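You operate a simulated robot arm through the tools that you are given. There is no shell and no other tool.

The job below is to be done with a simulated two-armed robot. You get a single attempt, and the scene is never put back.

TASK
Turn the open sack out into the purple tray and mark it with the blue clip.
Fine: sack empty and back; the clip is in the top drawer, which ends shut; spill nothing. Set down upright: open grey sack.

Only the result counts: the job must be done as asked and must still hold three seconds after the hand-in. Knocking over, shifting, dropping, spilling or breaking anything else fails it.

THE ROBOT
Two 7-joint arms with fingered hands on one trunk that stands fixed in place. Base frame: the origin is at the foot of the trunk, x ahead of it, y to its left, z up. Lengths are in mm, angles in degrees, forces in N, time in s.
The left shoulder is at [30, 136, 1205], the right one opposite. With the tool pointing down near the work surface each hand reaches from about 100 to 880 mm from the base axis, measured 20 degrees to its own side. Payload 5 kg a hand.
The TCP of each hand is the grasp point between the finger pads, 42 mm short of the fingertips. In the tool frame z runs along the fingers and y along their closing line. The gripper opens to 208 mm; its body begins 119 mm behind the TCP. The gripper is a hand of 4 fingers: y runs from the thumb to the fingers, the wrist lies at [0, 0, -332] in the tool frame.
Orientation is that of the tool frame in the base frame, as [roll, pitch, yaw] about the fixed x, y, z axes, in that order (R = Rz(yaw) Ry(pitch) Rx(roll)). With the fingers straight down and closing along the base's y, the tool's x points along the base's -x, its y along +y and its z along -z.

THE INTERFACE
- The arms move only by the tool step_arm. It takes "left_series", "right_series" or both (then of equal length, played together; a hand with none holds still); each is a list of rows, each an object (a shift or turn left out is 0) with "linear": the shift along the tool's x, y, z in cm, a list of three; "rotation": the turn, a rotation vector about the tool's x, y, z in degrees, a list of three. In form: [{"linear": [tx, ty, tz], "rotation": [ax, ay, az]}, ...]. A call has 1 to 20 rows; each row shifts and turns the commanded pose from where the row before left it, along the tool's axes as they then stand. Rows are played at 5 a second. More than 50 mm and 8.6 degrees between two rows, and nothing of the call is played. A pose out of reach is approached as far as the arm can. The call stops where the force on the tool passes 90 N (or 10 N more than at its start, if that is more) or the arm is blocked; 0.2 s more then pass. In this call time passes only in rows, and 0.2 s behind the last. The reply holds the time, the measured pose of the TCP, the force on the tool along the base axes, the opening and the grip force, in the units named above and with some noise, with the torque about the TCP (base axes, N m) and any sound that the robot's microphone picked up, and new pictures: "show" is both (left out), scene, wrist or none (wrist: the cameras of the hands that moved).
- Cameras (640 x 400 px; columns grow to the right, rows downward): "scene" is now at [-3.3, -54.7, 1909.7]; the picture's right is [-0.89, -0.46, 0.00], its down [-0.42, 0.81, -0.42] and it looks along [0.19, -0.37, -0.91] (base axes); focal length 214 px, centre (320, 200). "left" rides on the left gripper at [-101, 0, -145] in its tool frame; the picture's right is [-0.01, -1.00, 0.00], its down [0.82, 0.00, -0.57] and it looks along [0.57, 0.00, 0.82] (tool axes); focal length 261 px, centre (320, 200). "right" rides on the right gripper at [101, 0, -145] in its tool frame; the picture's right is [0.00, 1.00, 0.00], its down [-0.82, 0.00, -0.57] and it looks along [-0.57, 0.00, 0.82] (tool axes); focal length 261 px, centre (320, 200). There is no depth. A picture from a camera that has moved, and an enlarged one, comes with that camera's place and axes in the base frame and with its lens.
- move_column(by): moves the trunk up (or, below 0, down) by that many mm; the arms and the scene camera ride with it, the base frame stays. It gives what a move gives, with no picture.
- set_fingers(finger1, finger2, finger3, thumb_bend, hand): sets how far each is bent, from 0 (flat) to 100 (curled in); at 30 the hand is open as for a grip, at 70 the pads meet at the TCP. One left out holds its place. A second passes; each finger stops where it meets its share of the squeeze, and holds until it gets a number again. It is the only way to open and close the hand. It gives what a move gives, with no picture; readings hold the bend of each and the force on the fingers (four entries, about 0 where the hand has none), thumb and palm.
- aim_head(pan, tilt): turns the head with the scene camera to pan (to the left, within 143 degrees either way) and tilt (down, from -29 to 69), counted from straight ahead of the robot. It gives what a move gives, and a new picture of the scene camera.
- inspect(camera, box): a new picture of the part [left, top, right, bottom] of that camera's present view, enlarged. It takes no simulated time.
- job_done(): hands the job in; it is judged then, once.

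Places have to be worked out from the pictures, the camera data and where the tool is seen. Open the grippers and draw the arms clear of the work before you hand the job in, unless the task says otherwise.

The tools are called after "Call:" as a command line: name --argument value ..., lists and objects as JSON in quotes. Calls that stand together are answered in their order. step_arm: Moves the arms, as the interface text tells. Its arguments: {"type":"object","properties":{"left_series":{"type":"array","items":{"type":"object","properties":{"linear":{"type":"array","items":{"type":"number"}},"rotation":{"type":"array","items":{"type":"number"}}}}},"right_series":{"type":"array","items":{"type":"object","properties":{"linear":{"type":"array","items":{"type":"number"}},"rotation":{"type":"array","items":{"type":"number"}}}}},"show":{"type":"string","enum":["both","scene","wrist","none"]}},"required":[]} The other tools are called the same way: move_column (by) moves the trunk up or down; set_fingers (finger1, finger2, finger3, thumb_bend, hand) moves the fingers one by one; aim_head (pan, tilt) turns the head that bears the scene camera; inspect (camera, box) takes an enlarged picture of a part of a camera's view; job_done () hands the job in.

At the start:

```text
clock: 0.0
left_position: [651.3, -7.3, 1253.8]
left_tool_rot: [-180.0, 0.0, -179.9]
left_contact_force: [-0.5, 0.0, -0.2]
left_torque: [-0.02, 0.01, 0.03]
left_opening: 207.8
left_finger_force: 0.0
left_shape: jaw
left_bend: [30.0, 30.0, 30.0, 30.0]
left_finger forces: [0.0, 0.0, 0.0, 0.0, 0.0, 0.0]
right_position: [464.8, -722.2, 1220.0]
right_tool_rot: [-180.0, 0.0, -180.0]
right_contact_force: [-0.6, -0.6, -0.2]
right_torque: [0.0, 0.03, -0.02]
right_opening: 208.0
right_finger_force: 0.0
right_shape: jaw
right_bend: [30.0, 30.0, 30.0, 30.0]
right_finger forces: [0.1, 0.0, 0.0, 0.0, 0.0, 0.0]
trunk travel left (down, up): [-225.0, 265.0]
head pan, tilt (commanded): [-62.7, 65.2]
```

scene: 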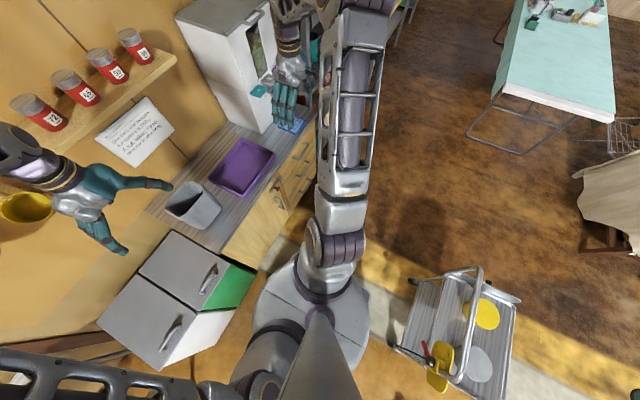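
right: 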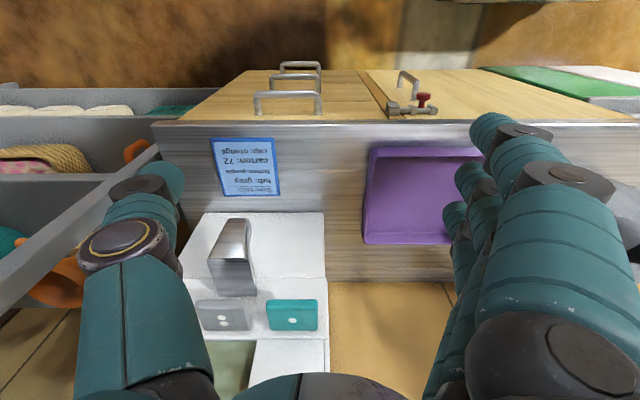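
left: 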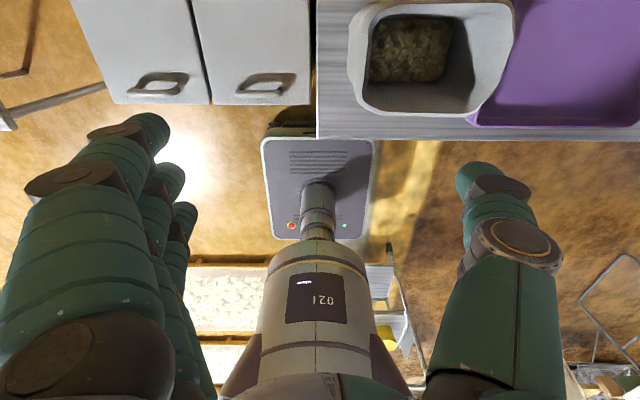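

I start by looking closely at the written notes and the worktop before moving anything.

Call:
inspect --camera "scene" --box '[90, 90, 190, 170]'

Call:
inspect --camera "right" --box '[180, 120, 340, 220]'

Call:
inspect --camera "scene" --box '[140, 60, 340, 260]'

Call:
inspect --camera "left" --box '[310, 0, 640, 150]'

```text
5.00 times, centred on (140, 130) of scene
camera zoom: at [-3.3, -54.7, 1909.7], right [-0.89, -0.46, 0.0], down [-0.42, 0.81, -0.42], along [0.19, -0.37, -0.91], focal length 1072 px, centre (1220, 550)
```

zoom: 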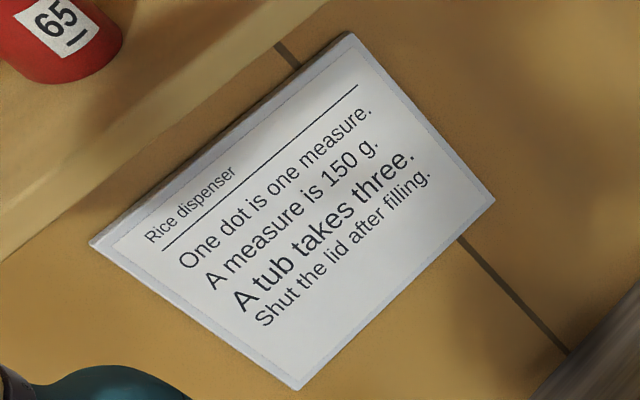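

```text
4.00 times, centred on (260, 170) of right
camera zoom: at [362.8, -721.6, 1365.6], right [0.0, 1.0, 0.0], down [0.82, 0.0, 0.57], along [0.57, 0.0, -0.82], focal length 1043 px, centre (560, 320)
```

zoom: 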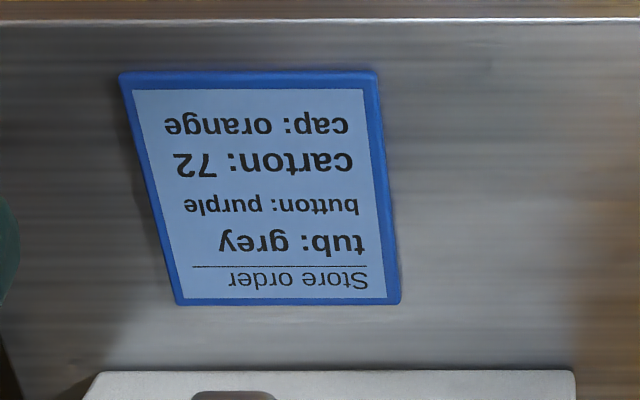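

```text
2.00 times, centred on (240, 160) of scene
camera zoom: at [-3.3, -54.7, 1909.7], right [-0.89, -0.46, 0.0], down [-0.42, 0.81, -0.42], along [0.19, -0.37, -0.91], focal length 429 px, centre (480, 280)
```

zoom: 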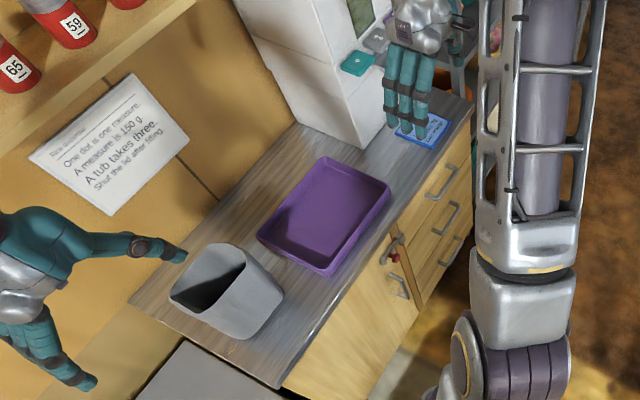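

```text
1.94 times, centred on (475, 75) of left
camera zoom: at [751.7, -6.4, 1399.4], right [0.01, -1.0, 0.0], down [-0.82, 0.0, 0.57], along [-0.57, 0.0, -0.82], focal length 506 px, centre (19, 442)
```

zoom: 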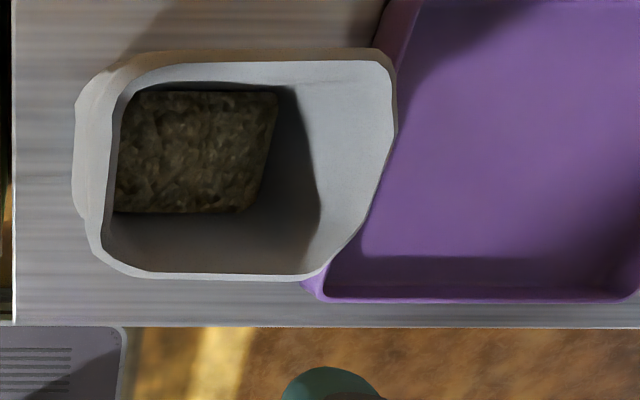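

The worktop holds a grey open sack, the purple tray, a rice dispenser and a note card; three drawers sit at the right end of the cabinet. I turn the head straighter at the worktop for a better view.

Call:
aim_head --pan -25 --tilt 55

```text
clock: 1.0
left_position: [653.2, -6.3, 1253.7]
left_tool_rot: [-180.0, 0.0, 180.0]
left_contact_force: [-0.2, 0.6, 0.7]
left_torque: [0.01, 0.02, 0.02]
left_opening: 207.8
left_finger_force: 0.1
left_shape: jaw
left_bend: [30.0, 30.0, 30.0, 30.0]
left_finger forces: [0.0, 0.0, 0.1, 0.0, 0.0, 0.0]
right_position: [464.0, -723.7, 1219.6]
right_tool_rot: [-180.0, 0.1, 179.9]
right_contact_force: [-0.3, 0.5, 0.3]
right_torque: [0.02, -0.01, 0.0]
right_opening: 208.1
right_finger_force: 0.0
right_shape: jaw
right_bend: [30.0, 30.0, 30.0, 30.0]
right_finger forces: [0.0, 0.0, 0.1, 0.0, 0.1, 0.0]
trunk travel left (down, up): [-225.0, 265.0]
head pan, tilt (commanded): [-25.0, 55.0]
camera scene: at [34.3, -31.5, 1921.5], right [-0.42, -0.91, 0.0], down [-0.74, 0.35, -0.57], along [0.52, -0.24, -0.82], focal length 214 px, centre (320, 200)
```

scene: 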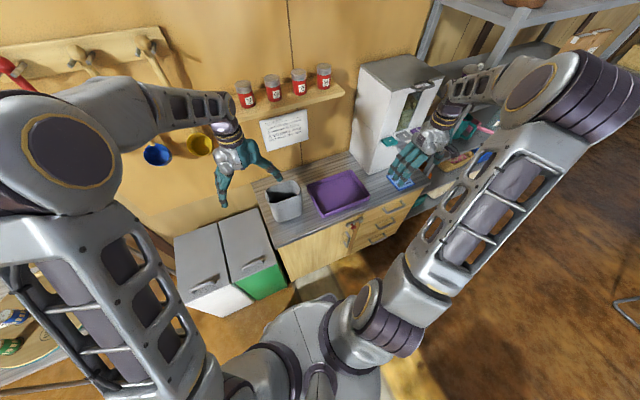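

Call:
inspect --camera "scene" --box '[240, 140, 400, 260]'

Call:
inspect --camera "scene" --box '[340, 130, 500, 250]'

Call:
inspect --camera "scene" --box '[160, 180, 300, 320]'

Call:
inspect --camera "right" --box '[220, 50, 460, 200]'

```text
3.33 times, centred on (320, 200) of scene
camera zoom: at [34.3, -31.5, 1921.5], right [-0.42, -0.91, 0.0], down [-0.74, 0.35, -0.57], along [0.52, -0.24, -0.82], focal length 715 px, centre (320, 200)
```

zoom: 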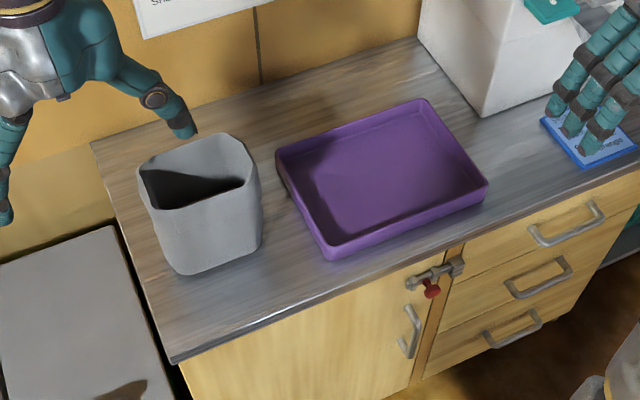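

```text
3.33 times, centred on (420, 190) of scene
camera zoom: at [34.3, -31.5, 1921.5], right [-0.42, -0.91, 0.0], down [-0.74, 0.35, -0.57], along [0.52, -0.24, -0.82], focal length 715 px, centre (-13, 233)
```

zoom: 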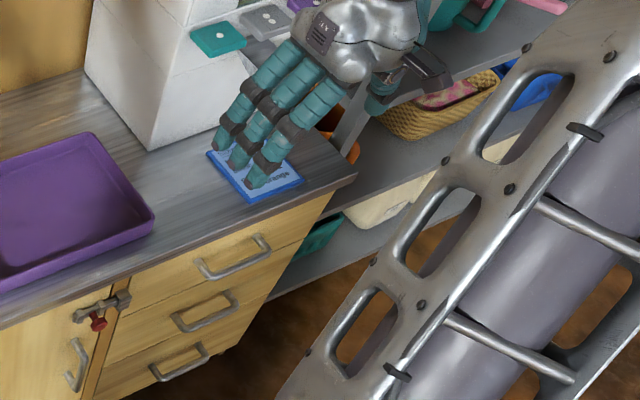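

```text
2.86 times, centred on (230, 250) of scene
camera zoom: at [34.3, -31.5, 1921.5], right [-0.42, -0.91, 0.0], down [-0.74, 0.35, -0.57], along [0.52, -0.24, -0.82], focal length 613 px, centre (577, 57)
```

zoom: 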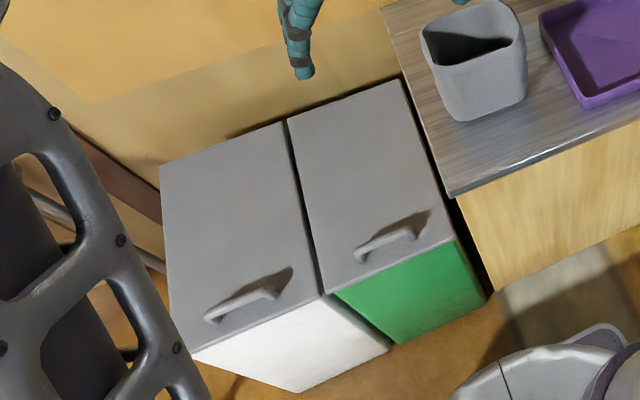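

```text
2.67 times, centred on (340, 125) of right
camera zoom: at [362.8, -721.6, 1365.6], right [0.0, 1.0, 0.0], down [0.82, 0.0, 0.57], along [0.57, 0.0, -0.82], focal length 695 px, centre (267, 400)
```

zoom: 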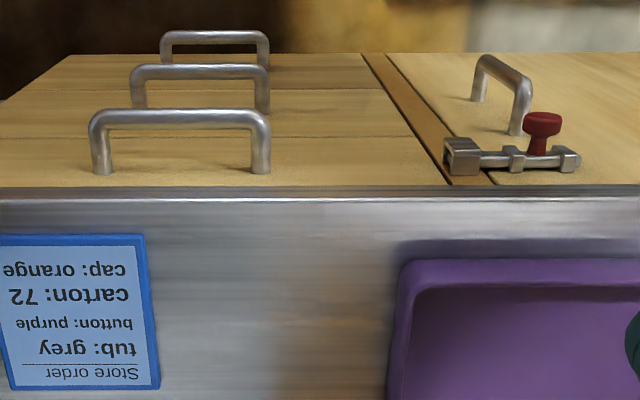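

The bolt only locks the cupboard door, so the drawers seem free. I look at the sack, the tray and the surroundings for details on where a clip would go.

Call:
inspect --camera "scene" --box '[262, 165, 312, 225]'

Call:
inspect --camera "scene" --box '[300, 160, 380, 225]'

Call:
inspect --camera "scene" --box '[220, 50, 360, 160]'

Call:
inspect --camera "scene" --box '[420, 60, 580, 200]'

Call:
inspect --camera "scene" --box '[0, 260, 160, 400]'

```text
6.67 times, centred on (287, 195) of scene
camera zoom: at [34.3, -31.5, 1921.5], right [-0.42, -0.91, 0.0], down [-0.74, 0.35, -0.57], along [0.52, -0.24, -0.82], focal length 1430 px, centre (540, 233)
```

zoom: 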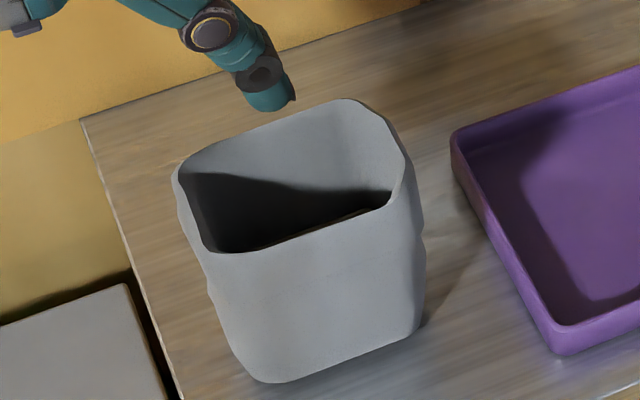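

```text
6.15 times, centred on (340, 192) of scene
camera zoom: at [34.3, -31.5, 1921.5], right [-0.42, -0.91, 0.0], down [-0.74, 0.35, -0.57], along [0.52, -0.24, -0.82], focal length 1320 px, centre (197, 246)
```

zoom: 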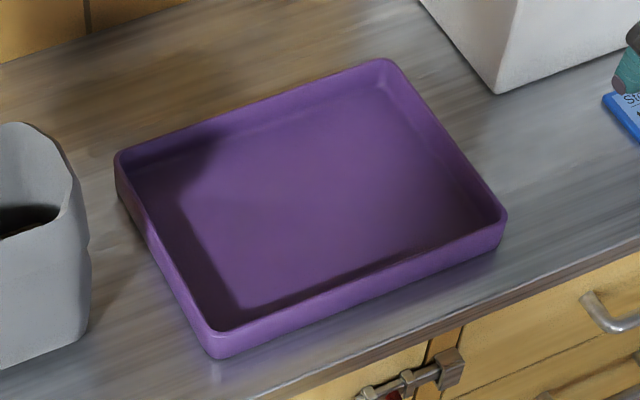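

```text
3.64 times, centred on (290, 105) of scene
camera zoom: at [34.3, -31.5, 1921.5], right [-0.42, -0.91, 0.0], down [-0.74, 0.35, -0.57], along [0.52, -0.24, -0.82], focal length 780 px, centre (429, 546)
```

zoom: 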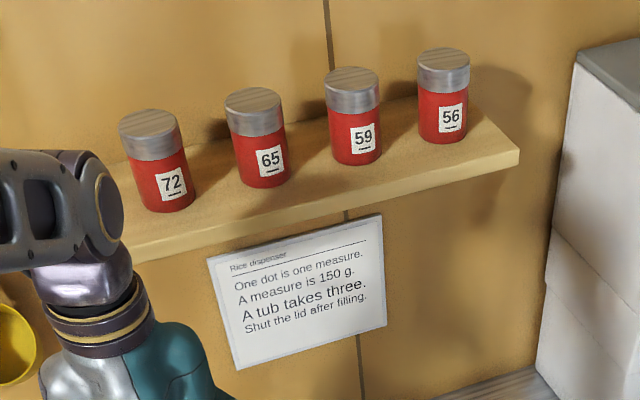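

```text
2.86 times, centred on (500, 130) of scene
camera zoom: at [34.3, -31.5, 1921.5], right [-0.42, -0.91, 0.0], down [-0.74, 0.35, -0.57], along [0.52, -0.24, -0.82], focal length 613 px, centre (-194, 400)
```

zoom: 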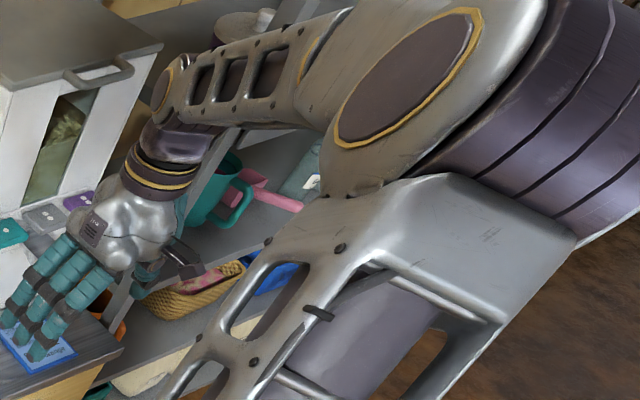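

```text
2.86 times, centred on (80, 330) of scene
camera zoom: at [34.3, -31.5, 1921.5], right [-0.42, -0.91, 0.0], down [-0.74, 0.35, -0.57], along [0.52, -0.24, -0.82], focal length 613 px, centre (1006, -171)
```

zoom: 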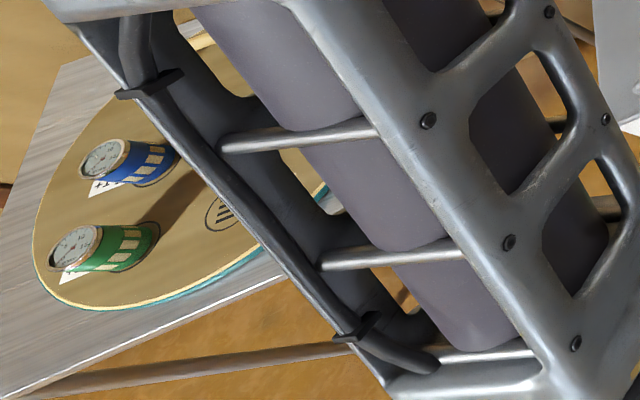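

The sack looks about 175 mm wide (y −52 to −228), about 105 mm deep and 215 mm tall with its rim near z 1074. Before choosing a grip I check how far the left hand opens when the fingers are flatter than 30.

Call:
set_fingers --hand "left" --finger1 10 --finger2 10 --finger3 10 --thumb_bend 10

```text
clock: 2.0
left_position: [651.8, -7.8, 1253.7]
left_tool_rot: [180.0, 0.1, 180.0]
left_contact_force: [-0.4, 0.2, -0.1]
left_torque: [0.02, -0.03, -0.01]
left_opening: 281.5
left_finger_force: 0.1
left_shape: fingers
left_bend: [10.0, 10.0, 10.0, 10.0]
left_finger forces: [0.0, 0.1, 0.0, 0.0, 0.0, 0.1]
right_position: [463.8, -723.3, 1220.3]
right_tool_rot: [-180.0, -0.1, -179.8]
right_contact_force: [0.7, 0.3, 0.6]
right_torque: [0.0, 0.01, 0.04]
right_opening: 207.7
right_finger_force: 0.0
right_shape: jaw
right_bend: [30.0, 30.0, 30.0, 30.0]
right_finger forces: [0.0, 0.0, 0.0, 0.0, 0.0, 0.1]
trunk travel left (down, up): [-225.0, 265.0]
head pan, tilt (commanded): [-25.0, 55.0]
```

The hand opens to 281 mm at bend 10, ample for a side grip across the sack's width. I now swing the left hand from pointing down to pointing ahead (−90° about tool y) in free air above the worktop.

Call:
step_arm --left_series '[{"rotation": [0, -8.5, 0]}, {"rotation": [0, -8.5, 0]}, {"rotation": [0, -8.5, 0]}, {"rotation": [0, -8.5, 0]}, {"rotation": [0, -8.5, 0]}, {"rotation": [0, -8.5, 0]}, {"rotation": [0, -8.5, 0]}, {"rotation": [0, -8.5, 0]}, {"rotation": [0, -8.5, 0]}, {"rotation": [0, -8.5, 0]}, {"rotation": [0, -5, 0]}]' --show "both"

```text
clock: 4.4
left_position: [652.2, -6.3, 1253.0]
left_tool_rot: [10.4, 89.9, 10.6]
left_contact_force: [0.5, 0.2, 0.3]
left_torque: [-0.02, -0.03, -0.02]
left_opening: 282.0
left_finger_force: 0.2
left_shape: fingers
left_bend: [10.0, 10.0, 10.0, 10.0]
left_finger forces: [0.1, 0.0, 0.1, 0.0, 0.0, 0.0]
right_position: [465.4, -721.5, 1220.2]
right_tool_rot: [-180.0, 0.0, -179.8]
right_contact_force: [0.9, 0.0, 0.6]
right_torque: [-0.07, 0.07, -0.03]
right_opening: 207.9
right_finger_force: 0.0
right_shape: jaw
right_bend: [30.0, 30.0, 30.0, 30.0]
right_finger forces: [0.0, 0.0, 0.1, 0.0, 0.0, 0.0]
trunk travel left (down, up): [-225.0, 265.0]
head pan, tilt (commanded): [-25.0, 55.0]
camera scene: at [34.9, -31.1, 1921.5], right [-0.42, -0.91, 0.0], down [-0.74, 0.35, -0.57], along [0.52, -0.24, -0.82], focal length 214 px, centre (320, 200)
camera left: at [505.8, -5.8, 1354.5], right [0.0, -1.0, 0.0], down [-0.57, 0.0, -0.82], along [0.82, 0.0, -0.57], focal length 261 px, centre (320, 200)
```

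scene: 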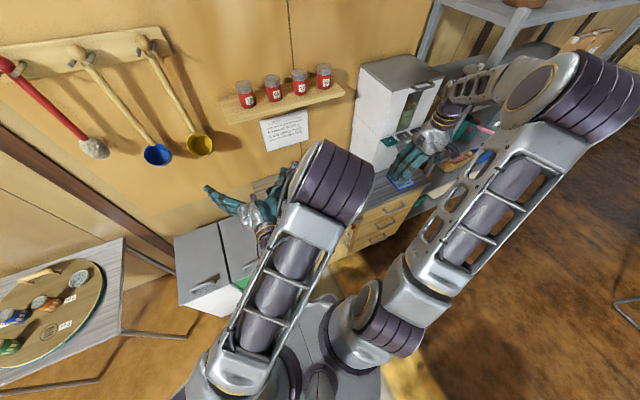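
left: 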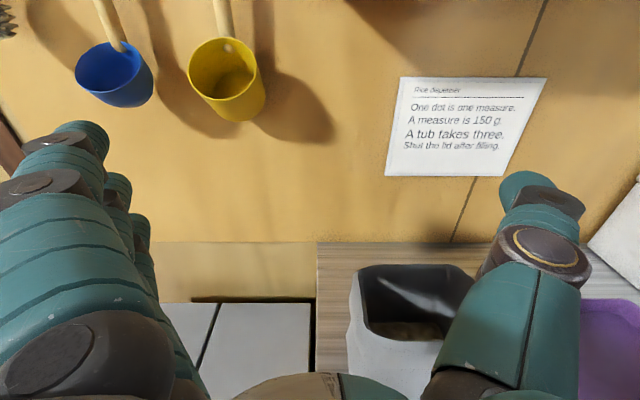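

The hand now points ahead with its camera above. I shift it right to y ≈ −140 in front of and above the sack to measure it.

Call:
step_arm --left_series '[{"linear": [0, -4.4, -4]}, {"linear": [0, -4.4, -4]}, {"linear": [0, -4.4, -4]}]' --show "both"

```text
refused: row 1 steps farther than a row can; nothing moved
```

A row may not exceed 50 mm in total, so I split the shift into smaller rows.

Call:
step_arm --left_series '[{"linear": [0, -3.3, -3]}, {"linear": [0, -3.3, -3]}, {"linear": [0, -3.3, -3]}, {"linear": [0, -3.3, -3]}]' --show "both"

```text
clock: 5.4
left_position: [532.7, -137.3, 1257.2]
left_tool_rot: [63.6, 89.8, 63.8]
left_contact_force: [-0.4, -1.2, 0.1]
left_torque: [0.01, 0.03, 0.1]
left_opening: 281.9
left_finger_force: 0.1
left_shape: fingers
left_bend: [10.0, 10.0, 10.0, 10.0]
left_finger forces: [0.1, 0.1, 0.0, 0.0, 0.0, 0.0]
right_position: [462.6, -722.2, 1220.7]
right_tool_rot: [180.0, 0.1, -180.0]
right_contact_force: [-1.0, 0.1, -0.4]
right_torque: [0.1, -0.12, 0.0]
right_opening: 207.9
right_finger_force: 0.1
right_shape: jaw
right_bend: [30.0, 30.0, 30.0, 30.0]
right_finger forces: [0.0, 0.1, 0.0, 0.1, 0.0, 0.0]
trunk travel left (down, up): [-225.0, 265.0]
head pan, tilt (commanded): [-25.0, 55.0]
camera scene: at [32.8, -32.8, 1921.5], right [-0.42, -0.91, 0.0], down [-0.74, 0.35, -0.57], along [0.52, -0.24, -0.82], focal length 214 px, centre (320, 200)
camera left: at [387.2, -136.9, 1358.3], right [0.0, -1.0, 0.0], down [-0.57, 0.0, -0.82], along [0.82, 0.0, -0.57], focal length 261 px, centre (320, 200)
```

scene: 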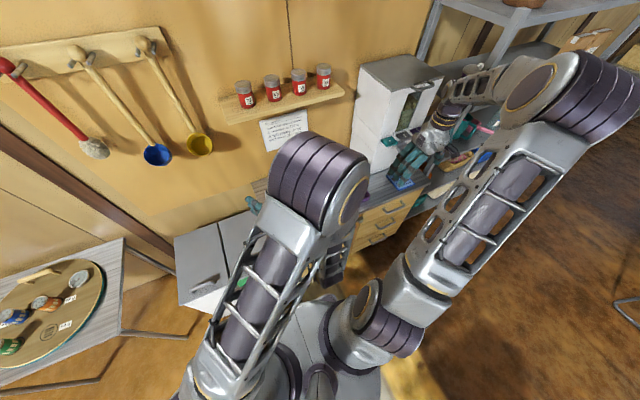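
left: 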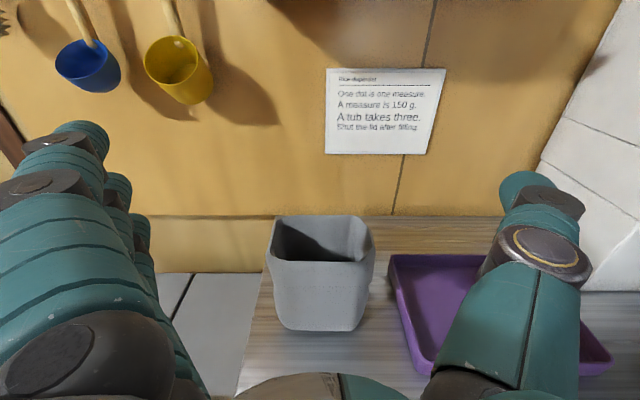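

Call:
inspect --camera "left" --box '[230, 190, 440, 390]'

```text
2.00 times, centred on (335, 290) of left
camera zoom: at [387.2, -136.9, 1358.3], right [0.0, -1.0, 0.0], down [-0.57, 0.0, -0.82], along [0.82, 0.0, -0.57], focal length 521 px, centre (290, 20)
```

zoom: 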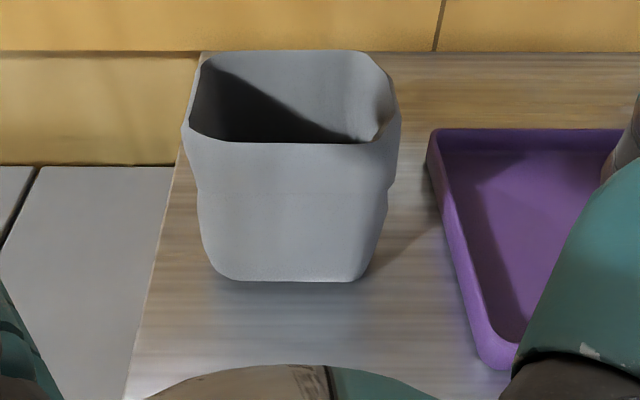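

Measured: sack centre about (707, −140), about 160 mm wide at mid-height, rim z ≈ 1065, base z ≈ 855; tray x 580–807, y −302 to −611, rim z ≈ 911. I go, empty-handed, to the pouring place above the tray and test whether the wrist can roll far enough.

Call:
step_arm --left_series '[{"linear": [1.78, -3.47, 2.87]}, {"linear": [1.78, -3.47, 2.87]}, {"linear": [1.78, -3.47, 2.87]}, {"linear": [1.78, -3.47, 2.87]}, {"linear": [1.78, -3.47, 2.87]}, {"linear": [1.78, -3.47, 2.87]}]' --show "wrist"

Call:
step_arm --left_series '[{"rotation": [0, 0, 8.5]}, {"rotation": [0, 0, 8.5]}, {"rotation": [0, 0, 8.5]}, {"rotation": [0, 0, 8.5]}, {"rotation": [0, 0, 8.5]}, {"rotation": [0, 0, 8.5]}, {"rotation": [0, 0, 8.5]}, {"rotation": [0, 0, 8.5]}, {"rotation": [0, 0, 8.5]}, {"rotation": [0, 0, 8.5]}, {"rotation": [0, 0, 8.5]}, {"rotation": [0, 0, 8.5]}, {"rotation": [0, 0, 8.5]}, {"rotation": [0, 0, 8.5]}, {"rotation": [0, 0, 8.5]}, {"rotation": [0, 0, 7.5]}]' --show "both"

```text
clock: 6.8
left_position: [705.7, -347.0, 1148.8]
left_tool_rot: [-48.8, 89.9, -48.6]
left_contact_force: [0.9, -1.4, -0.1]
left_torque: [0.01, -0.02, 0.08]
left_opening: 282.4
left_finger_force: 0.0
left_shape: fingers
left_bend: [10.0, 10.0, 10.0, 10.0]
left_finger forces: [0.1, 0.1, 0.0, 0.1, 0.0, 0.0]
right_position: [465.9, -723.5, 1219.6]
right_tool_rot: [180.0, -0.2, -180.0]
right_contact_force: [0.6, -0.1, 0.2]
right_torque: [0.09, 0.12, 0.0]
right_opening: 207.6
right_finger_force: 0.1
right_shape: jaw
right_bend: [30.0, 30.0, 30.0, 30.0]
right_finger forces: [0.0, 0.1, 0.1, 0.1, 0.1, 0.0]
trunk travel left (down, up): [-225.0, 265.0]
head pan, tilt (commanded): [-25.0, 55.0]
camera left: at [560.2, -347.0, 1250.3], right [0.0, -1.0, 0.0], down [-0.57, 0.0, -0.82], along [0.82, 0.0, -0.57], focal length 261 px, centre (320, 200)
```

left: 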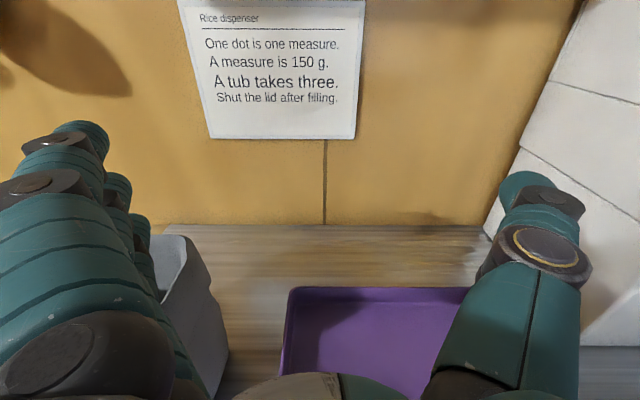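

```text
clock: 10.2
left_position: [703.4, -347.2, 1147.8]
left_tool_rot: [89.9, -45.0, 90.2]
left_contact_force: [0.2, 0.6, 0.1]
left_torque: [0.02, 0.01, 0.03]
left_opening: 281.8
left_finger_force: 0.1
left_shape: fingers
left_bend: [10.0, 10.0, 10.0, 10.0]
left_finger forces: [0.1, 0.0, 0.0, 0.1, 0.1, 0.0]
right_position: [465.0, -721.7, 1220.3]
right_tool_rot: [180.0, 0.0, -179.9]
right_contact_force: [-0.1, 0.4, 0.8]
right_torque: [0.05, 0.02, -0.02]
right_opening: 207.9
right_finger_force: 0.0
right_shape: jaw
right_bend: [30.0, 30.0, 30.0, 30.0]
right_finger forces: [0.0, 0.1, 0.0, 0.0, 0.0, 0.0]
trunk travel left (down, up): [-225.0, 265.0]
head pan, tilt (commanded): [-25.0, 55.0]
camera scene: at [34.1, -31.7, 1921.5], right [-0.42, -0.91, 0.0], down [-0.74, 0.35, -0.57], along [0.52, -0.24, -0.82], focal length 214 px, centre (320, 200)
camera left: at [558.4, -419.0, 1076.9], right [0.0, 0.71, -0.71], down [-0.57, 0.58, 0.58], along [0.82, 0.41, 0.4], focal length 261 px, centre (320, 200)
```

scene: 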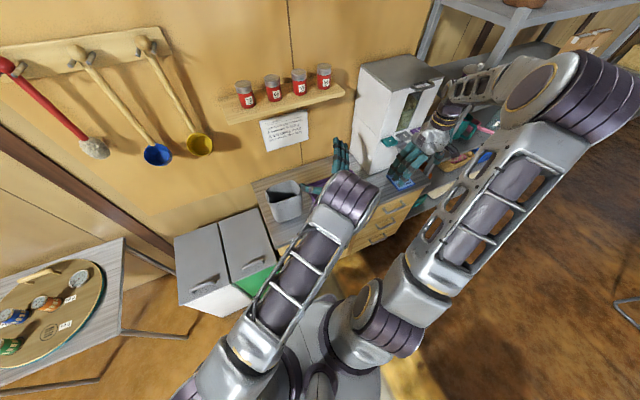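
left: 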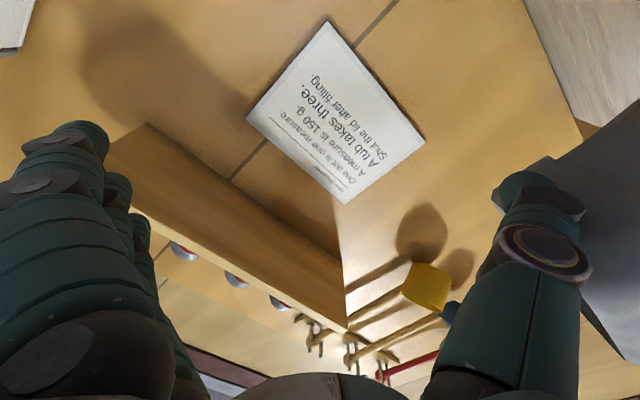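

The roll of +135° is fully reached. I test another 30° so I know I could shake the sack out fully, then will roll back.

Call:
step_arm --left_series '[{"rotation": [0, 0, 8]}, {"rotation": [0, 0, 8]}, {"rotation": [0, 0, 8]}, {"rotation": [0, 0, 6]}]' --show "none"

Call:
step_arm --left_series '[{"rotation": [0, 0, -8.5]}, {"rotation": [0, 0, -8.5]}, {"rotation": [0, 0, -8.5]}, {"rotation": [0, 0, -8.5]}, {"rotation": [0, 0, -8.5]}, {"rotation": [0, 0, -8.5]}, {"rotation": [0, 0, -8.5]}, {"rotation": [0, 0, -8.5]}, {"rotation": [0, 0, -8.5]}, {"rotation": [0, 0, -8.5]}, {"rotation": [0, 0, -8.5]}, {"rotation": [0, 0, -8.5]}, {"rotation": [0, 0, -8.5]}, {"rotation": [0, 0, -8.5]}, {"rotation": [0, 0, -8.5]}, {"rotation": [0, 0, -8.5]}, {"rotation": [0, 0, -8.5]}, {"rotation": [0, 0, -8.5]}, {"rotation": [0, 0, -8.5]}, {"rotation": [0, 0, -3.5]}]' --show "wrist"

```text
clock: 11.2
left_position: [703.8, -346.9, 1146.5]
left_tool_rot: [90.0, -75.2, 90.1]
left_contact_force: [-0.5, 0.7, -0.1]
left_torque: [-0.01, -0.02, -0.02]
left_opening: 281.7
left_finger_force: 0.0
left_shape: fingers
left_bend: [10.0, 10.0, 10.0, 10.0]
left_finger forces: [0.0, 0.0, 0.1, 0.0, 0.1, 0.0]
right_position: [464.0, -722.1, 1219.9]
right_tool_rot: [-180.0, 0.0, -179.9]
right_contact_force: [-1.0, -0.9, -0.1]
right_torque: [-0.01, 0.01, -0.03]
right_opening: 207.8
right_finger_force: 0.1
right_shape: jaw
right_bend: [30.0, 30.0, 30.0, 30.0]
right_finger forces: [0.0, 0.0, 0.0, 0.0, 0.1, 0.0]
trunk travel left (down, up): [-225.0, 265.0]
head pan, tilt (commanded): [-25.0, 55.0]
```

```text
clock: 15.4
left_position: [704.4, -347.8, 1147.2]
left_tool_rot: [-77.7, 89.9, -77.6]
left_contact_force: [-0.1, 0.2, 0.1]
left_torque: [-0.02, -0.01, 0.01]
left_opening: 282.6
left_finger_force: 0.1
left_shape: fingers
left_bend: [10.0, 10.0, 10.0, 10.0]
left_finger forces: [0.0, 0.0, 0.0, 0.0, 0.0, 0.1]
right_position: [464.8, -722.6, 1219.6]
right_tool_rot: [-180.0, 0.0, 180.0]
right_contact_force: [0.3, 0.4, 0.4]
right_torque: [0.03, -0.01, -0.02]
right_opening: 207.7
right_finger_force: 0.0
right_shape: jaw
right_bend: [30.0, 30.0, 30.0, 30.0]
right_finger forces: [0.1, 0.0, 0.1, 0.1, 0.1, 0.1]
trunk travel left (down, up): [-225.0, 265.0]
head pan, tilt (commanded): [-25.0, 55.0]
camera left: at [559.1, -346.8, 1248.3], right [0.0, -1.0, 0.01], down [-0.57, -0.01, -0.82], along [0.82, 0.0, -0.57], focal length 261 px, centre (320, 200)
```

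left: 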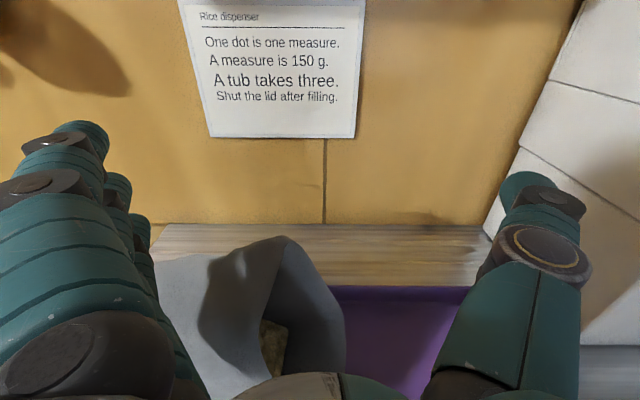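

The last wrist picture shows the sack in a different attitude than before, so I look at it from the head camera right away.

Call:
inspect --camera "scene" --box '[220, 120, 400, 260]'

Call:
inspect --camera "left" --box '[140, 200, 480, 400]'

```text
2.86 times, centred on (310, 190) of scene
camera zoom: at [34.2, -31.6, 1921.5], right [-0.42, -0.91, 0.0], down [-0.74, 0.35, -0.57], along [0.52, -0.24, -0.82], focal length 613 px, centre (349, 229)
```

zoom: 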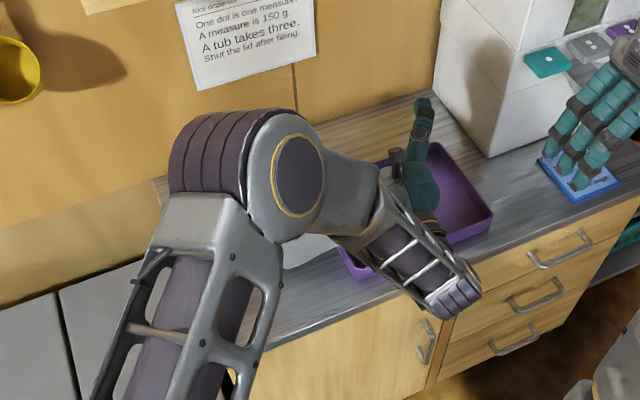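

```text
1.88 times, centred on (310, 300) of left
camera zoom: at [559.1, -346.8, 1248.3], right [0.0, -1.0, 0.01], down [-0.57, -0.01, -0.82], along [0.82, 0.0, -0.57], focal length 491 px, centre (339, 12)
```

zoom: 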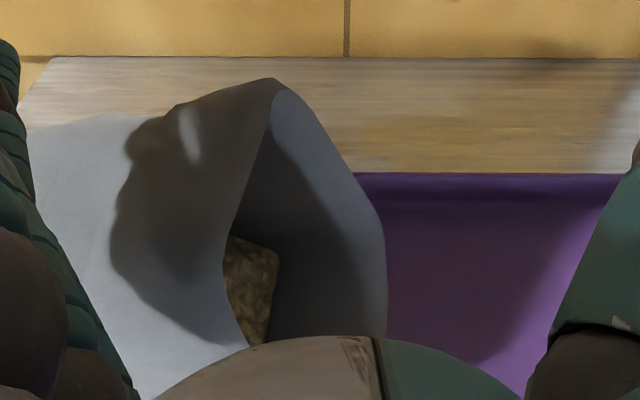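

The sack is tipped about 55–60° toward the tray, seemingly leaning on the tray's left rim, pushed by my left forearm. Time is frozen between calls, so I examine it from the right-hand camera before moving.

Call:
inspect --camera "right" --box '[320, 100, 640, 300]'

Call:
inspect --camera "scene" --box '[270, 150, 350, 230]'

```text
2.00 times, centred on (480, 200) of right
camera zoom: at [362.7, -721.7, 1365.6], right [0.0, 1.0, 0.0], down [0.82, 0.0, 0.57], along [0.57, 0.0, -0.82], focal length 521 px, centre (0, 200)
```

zoom: 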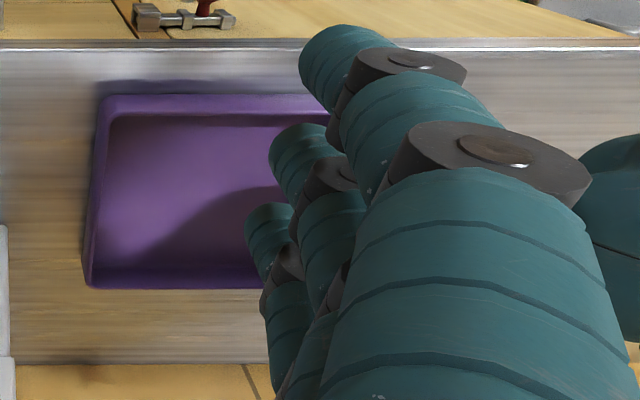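

```text
5.00 times, centred on (310, 190) of scene
camera zoom: at [34.2, -31.6, 1921.5], right [-0.42, -0.91, 0.0], down [-0.74, 0.35, -0.57], along [0.52, -0.24, -0.82], focal length 1072 px, centre (370, 250)
```

zoom: 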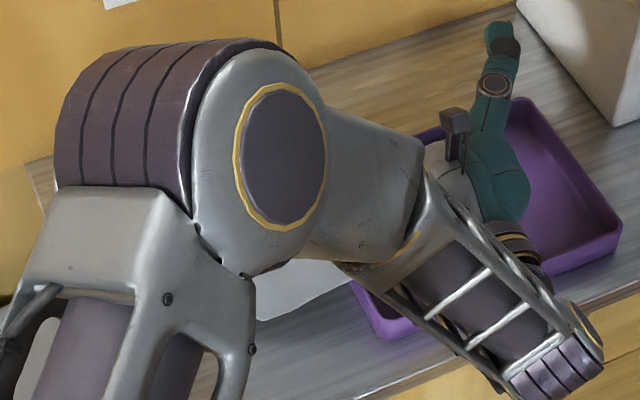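

The arm seems clear of the sack now; I let 0.4 s pass without moving to learn whether the sack is at rest leaning on the tray.

Call:
step_arm --left_series '[{"linear": [0, 0, 0]}]' --show "both"

```text
clock: 15.8
left_position: [705.7, -348.0, 1145.8]
left_tool_rot: [114.3, 89.9, 114.5]
left_contact_force: [0.1, -0.3, 0.1]
left_torque: [0.0, -0.03, 0.0]
left_opening: 282.5
left_finger_force: 0.1
left_shape: fingers
left_bend: [10.0, 10.0, 10.0, 10.0]
left_finger forces: [0.0, 0.1, 0.0, 0.0, 0.1, 0.0]
right_position: [464.5, -721.8, 1221.8]
right_tool_rot: [-180.0, 0.0, -179.9]
right_contact_force: [-0.7, 0.2, -0.6]
right_torque: [0.01, 0.02, -0.02]
right_opening: 207.7
right_finger_force: 0.0
right_shape: jaw
right_bend: [30.0, 30.0, 30.0, 30.0]
right_finger forces: [0.0, 0.0, 0.0, 0.0, 0.0, 0.1]
trunk travel left (down, up): [-225.0, 265.0]
head pan, tilt (commanded): [-25.0, 55.0]
camera scene: at [34.2, -31.6, 1921.5], right [-0.42, -0.91, 0.0], down [-0.74, 0.35, -0.57], along [0.52, -0.24, -0.82], focal length 214 px, centre (320, 200)
camera left: at [559.2, -346.9, 1248.3], right [0.0, -1.0, 0.01], down [-0.57, 0.0, -0.82], along [0.82, 0.0, -0.57], focal length 261 px, centre (320, 200)
```

scene: 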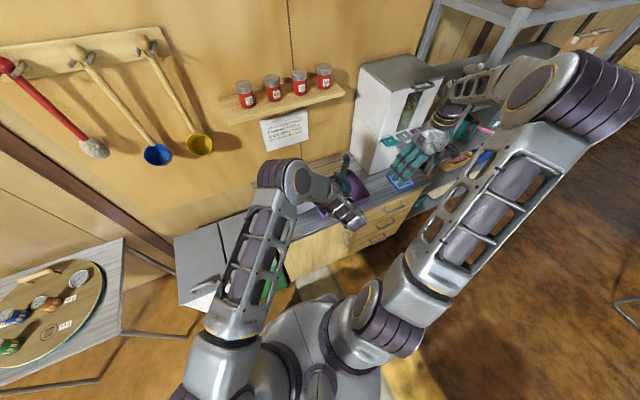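
left: 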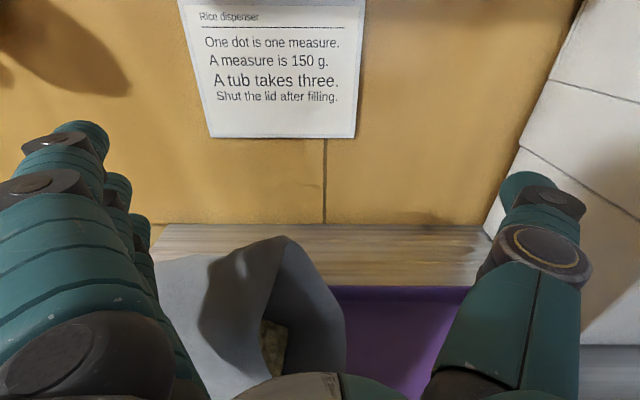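

The sack rests stably, leaning on the tray's left rim with its load still inside. I check whether the tray moved by repeating an earlier view of it from the unmoved right hand.

Call:
inspect --camera "right" --box '[220, 50, 460, 200]'

Call:
inspect --camera "left" --box '[150, 220, 350, 390]'

```text
2.67 times, centred on (340, 125) of right
camera zoom: at [362.8, -721.7, 1365.6], right [0.0, 1.0, 0.0], down [0.82, 0.0, 0.57], along [0.57, 0.0, -0.82], focal length 695 px, centre (267, 400)
```

zoom: 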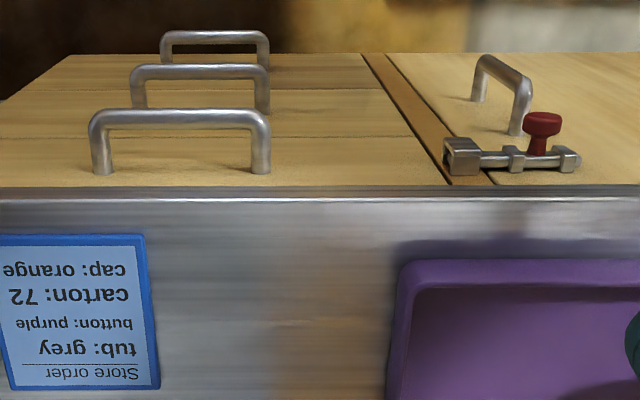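

```text
2.35 times, centred on (250, 305) of left
camera zoom: at [559.2, -346.9, 1248.3], right [0.0, -1.0, 0.01], down [-0.57, 0.0, -0.82], along [0.82, 0.0, -0.57], focal length 613 px, centre (485, -47)
```

zoom: 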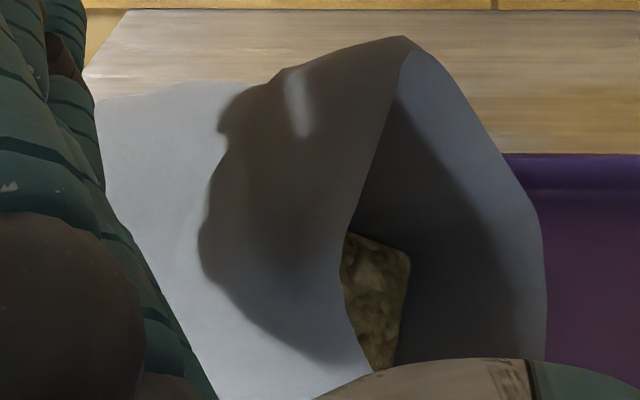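

The tray has not moved at all. I raise the trunk straight up to lift the left arm and elbow well clear of the leaning sack.

Call:
move_column --by 200

```text
clock: 18.0
left_position: [705.8, -348.3, 1346.2]
left_tool_rot: [-62.9, 89.9, -62.8]
left_contact_force: [0.1, 0.0, 0.0]
left_torque: [0.01, -0.04, 0.01]
left_opening: 282.5
left_finger_force: 0.0
left_shape: fingers
left_bend: [10.0, 10.0, 10.0, 10.0]
left_finger forces: [0.0, 0.0, 0.0, 0.0, 0.0, 0.1]
right_position: [464.8, -722.6, 1419.4]
right_tool_rot: [-180.0, 0.1, -179.9]
right_contact_force: [-0.1, -0.2, -0.3]
right_torque: [0.06, 0.02, 0.0]
right_opening: 207.8
right_finger_force: 0.0
right_shape: jaw
right_bend: [30.0, 30.0, 30.0, 30.0]
right_finger forces: [0.0, 0.0, 0.0, 0.0, 0.0, 0.0]
trunk travel left (down, up): [-425.0, 65.0]
head pan, tilt (commanded): [-25.0, 55.0]
```

Both hands rose 200 mm. I look at the scene from the higher head position.

Call:
aim_head --pan -20 --tilt 60

Call:
inspect --camera "left" --box '[160, 200, 480, 400]'

```text
clock: 18.7
left_position: [705.6, -347.9, 1346.4]
left_tool_rot: [79.2, 89.9, 79.3]
left_contact_force: [-0.3, -0.1, -0.7]
left_torque: [-0.02, -0.03, -0.01]
left_opening: 282.2
left_finger_force: 0.1
left_shape: fingers
left_bend: [10.0, 10.0, 10.0, 10.0]
left_finger forces: [0.1, 0.0, 0.0, 0.0, 0.1, 0.1]
right_position: [464.2, -722.7, 1419.6]
right_tool_rot: [180.0, 0.0, -179.9]
right_contact_force: [-0.2, -1.0, -0.1]
right_torque: [0.02, -0.01, -0.02]
right_opening: 207.7
right_finger_force: 0.0
right_shape: jaw
right_bend: [30.0, 30.0, 30.0, 30.0]
right_finger forces: [0.0, 0.1, 0.0, 0.0, 0.0, 0.0]
trunk travel left (down, up): [-425.0, 65.0]
head pan, tilt (commanded): [-20.0, 60.0]
camera scene: at [31.7, -24.2, 2115.5], right [-0.34, -0.94, 0.0], down [-0.81, 0.3, -0.5], along [0.47, -0.17, -0.87], focal length 214 px, centre (320, 200)
```

scene: 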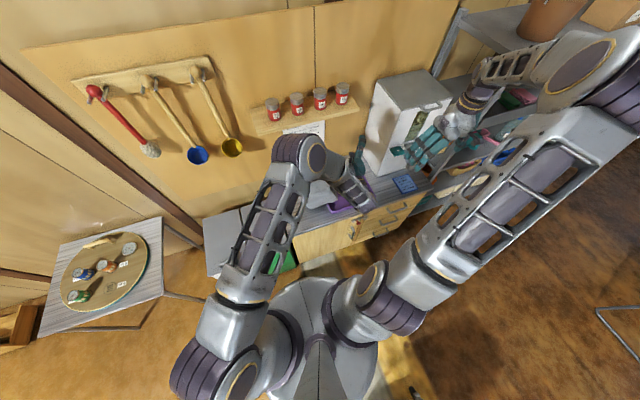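

```text
2.00 times, centred on (320, 300) of left
camera zoom: at [559.3, -347.1, 1448.3], right [0.0, -1.0, 0.0], down [-0.57, 0.0, -0.82], along [0.82, 0.0, -0.57], focal length 521 px, centre (320, 0)
```

zoom: 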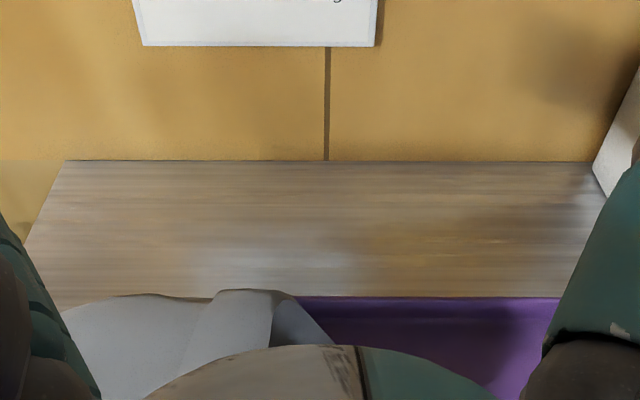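

The sack stays put with the arm away, so it is stable. I move the left arm off to the left, turning its hand back to pointing down high above everything.

Call:
step_arm --left_series '[{"linear": [0, 4, 0], "rotation": [0, 7.5, 0]}, {"linear": [0, 4, 0], "rotation": [0, 7.5, 0]}, {"linear": [0, 4, 0], "rotation": [0, 7.5, 0]}, {"linear": [0, 4, 0], "rotation": [0, 7.5, 0]}, {"linear": [0, 4, 0], "rotation": [0, 7.5, 0]}, {"linear": [0, 4, 0], "rotation": [0, 7.5, 0]}, {"linear": [0, 4, 0], "rotation": [0, 7.5, 0]}, {"linear": [0, 4, 0], "rotation": [0, 7.5, 0]}, {"linear": [0, 4, 0], "rotation": [0, 7.5, 0]}, {"linear": [0, 4, 0], "rotation": [0, 7.5, 0]}, {"linear": [0, 4, 0], "rotation": [0, 7.5, 0]}, {"linear": [0, 4, 0], "rotation": [0, 7.5, 0]}]' --show "both"

```text
clock: 21.3
left_position: [703.7, 132.8, 1345.8]
left_tool_rot: [-179.8, -0.1, -180.0]
left_contact_force: [0.6, 0.3, -1.5]
left_torque: [-0.04, 0.07, -0.01]
left_opening: 282.3
left_finger_force: 0.0
left_shape: fingers
left_bend: [10.0, 10.0, 10.0, 10.0]
left_finger forces: [0.0, 0.0, 0.0, 0.0, 0.0, 0.0]
right_position: [466.7, -720.2, 1420.4]
right_tool_rot: [-180.0, -0.1, -179.9]
right_contact_force: [1.0, 1.6, 0.5]
right_torque: [-0.22, 0.17, -0.04]
right_opening: 207.7
right_finger_force: 0.2
right_shape: jaw
right_bend: [30.0, 30.0, 30.0, 30.0]
right_finger forces: [0.0, 0.0, 0.1, 0.0, 0.0, 0.0]
trunk travel left (down, up): [-425.0, 65.0]
head pan, tilt (commanded): [-20.0, 60.0]
camera scene: at [33.8, -20.2, 2115.4], right [-0.34, -0.94, 0.0], down [-0.81, 0.29, -0.5], along [0.47, -0.17, -0.87], focal length 214 px, centre (320, 200)
camera left: at [805.1, 133.6, 1491.7], right [0.0, -1.0, 0.0], down [-0.82, 0.0, 0.57], along [-0.57, -0.01, -0.82], focal length 261 px, centre (320, 200)
```

scene: 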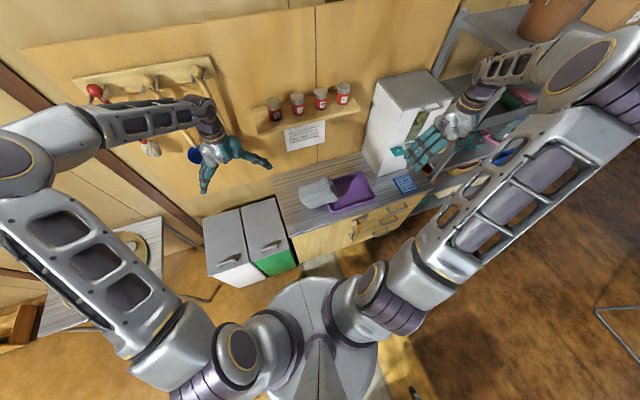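
left: 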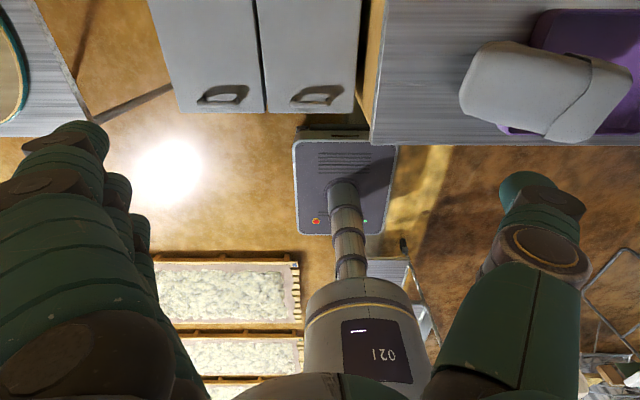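

Now the head and left camera both have a clear line of sight to the sack. I zoom in to measure its pose.

Call:
inspect --camera "scene" --box '[270, 150, 400, 240]'

Call:
inspect --camera "left" --box '[420, 0, 640, 150]'

Call:
inspect --camera "right" --box '[320, 60, 640, 260]'

```text
4.44 times, centred on (335, 195) of scene
camera zoom: at [33.8, -20.2, 2115.4], right [-0.34, -0.94, 0.0], down [-0.81, 0.29, -0.5], along [0.47, -0.17, -0.87], focal length 953 px, centre (253, 222)
```

zoom: 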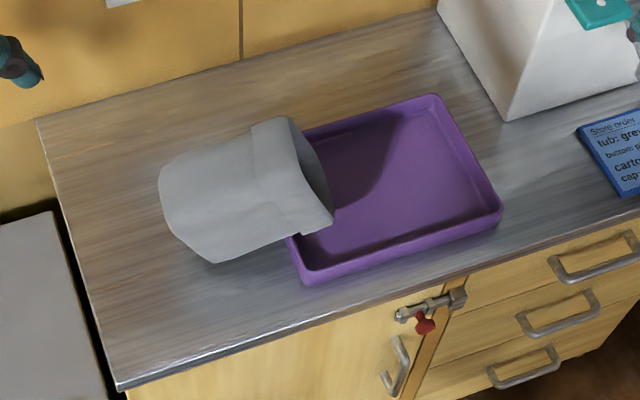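

```text
2.67 times, centred on (530, 75) of left
camera zoom: at [805.1, 133.6, 1491.7], right [0.0, -1.0, 0.0], down [-0.82, 0.0, 0.57], along [-0.57, -0.01, -0.82], focal length 695 px, centre (-240, 533)
```

zoom: 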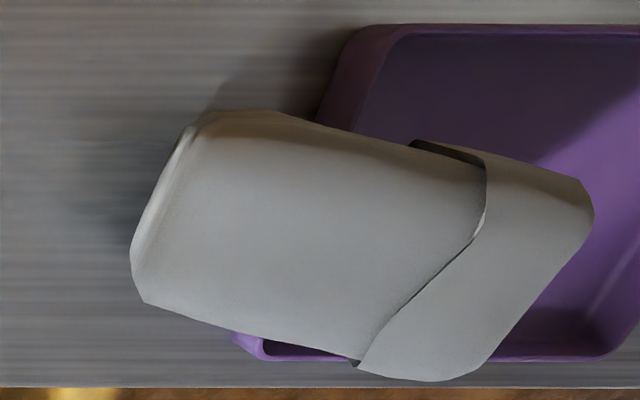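

```text
2.00 times, centred on (480, 160) of right
camera zoom: at [364.7, -718.8, 1566.5], right [0.0, 1.0, 0.0], down [0.82, 0.0, 0.57], along [0.57, 0.0, -0.82], focal length 521 px, centre (0, 280)
```

zoom: 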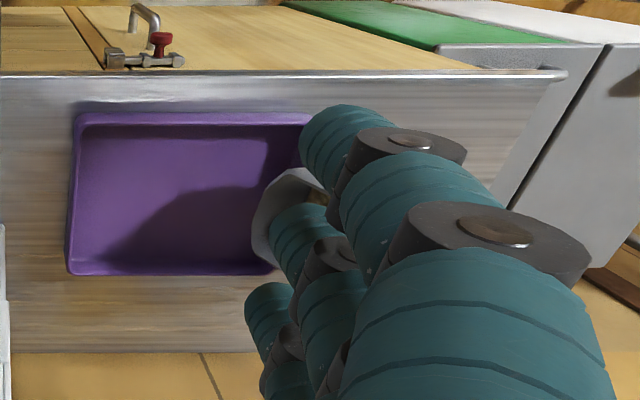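

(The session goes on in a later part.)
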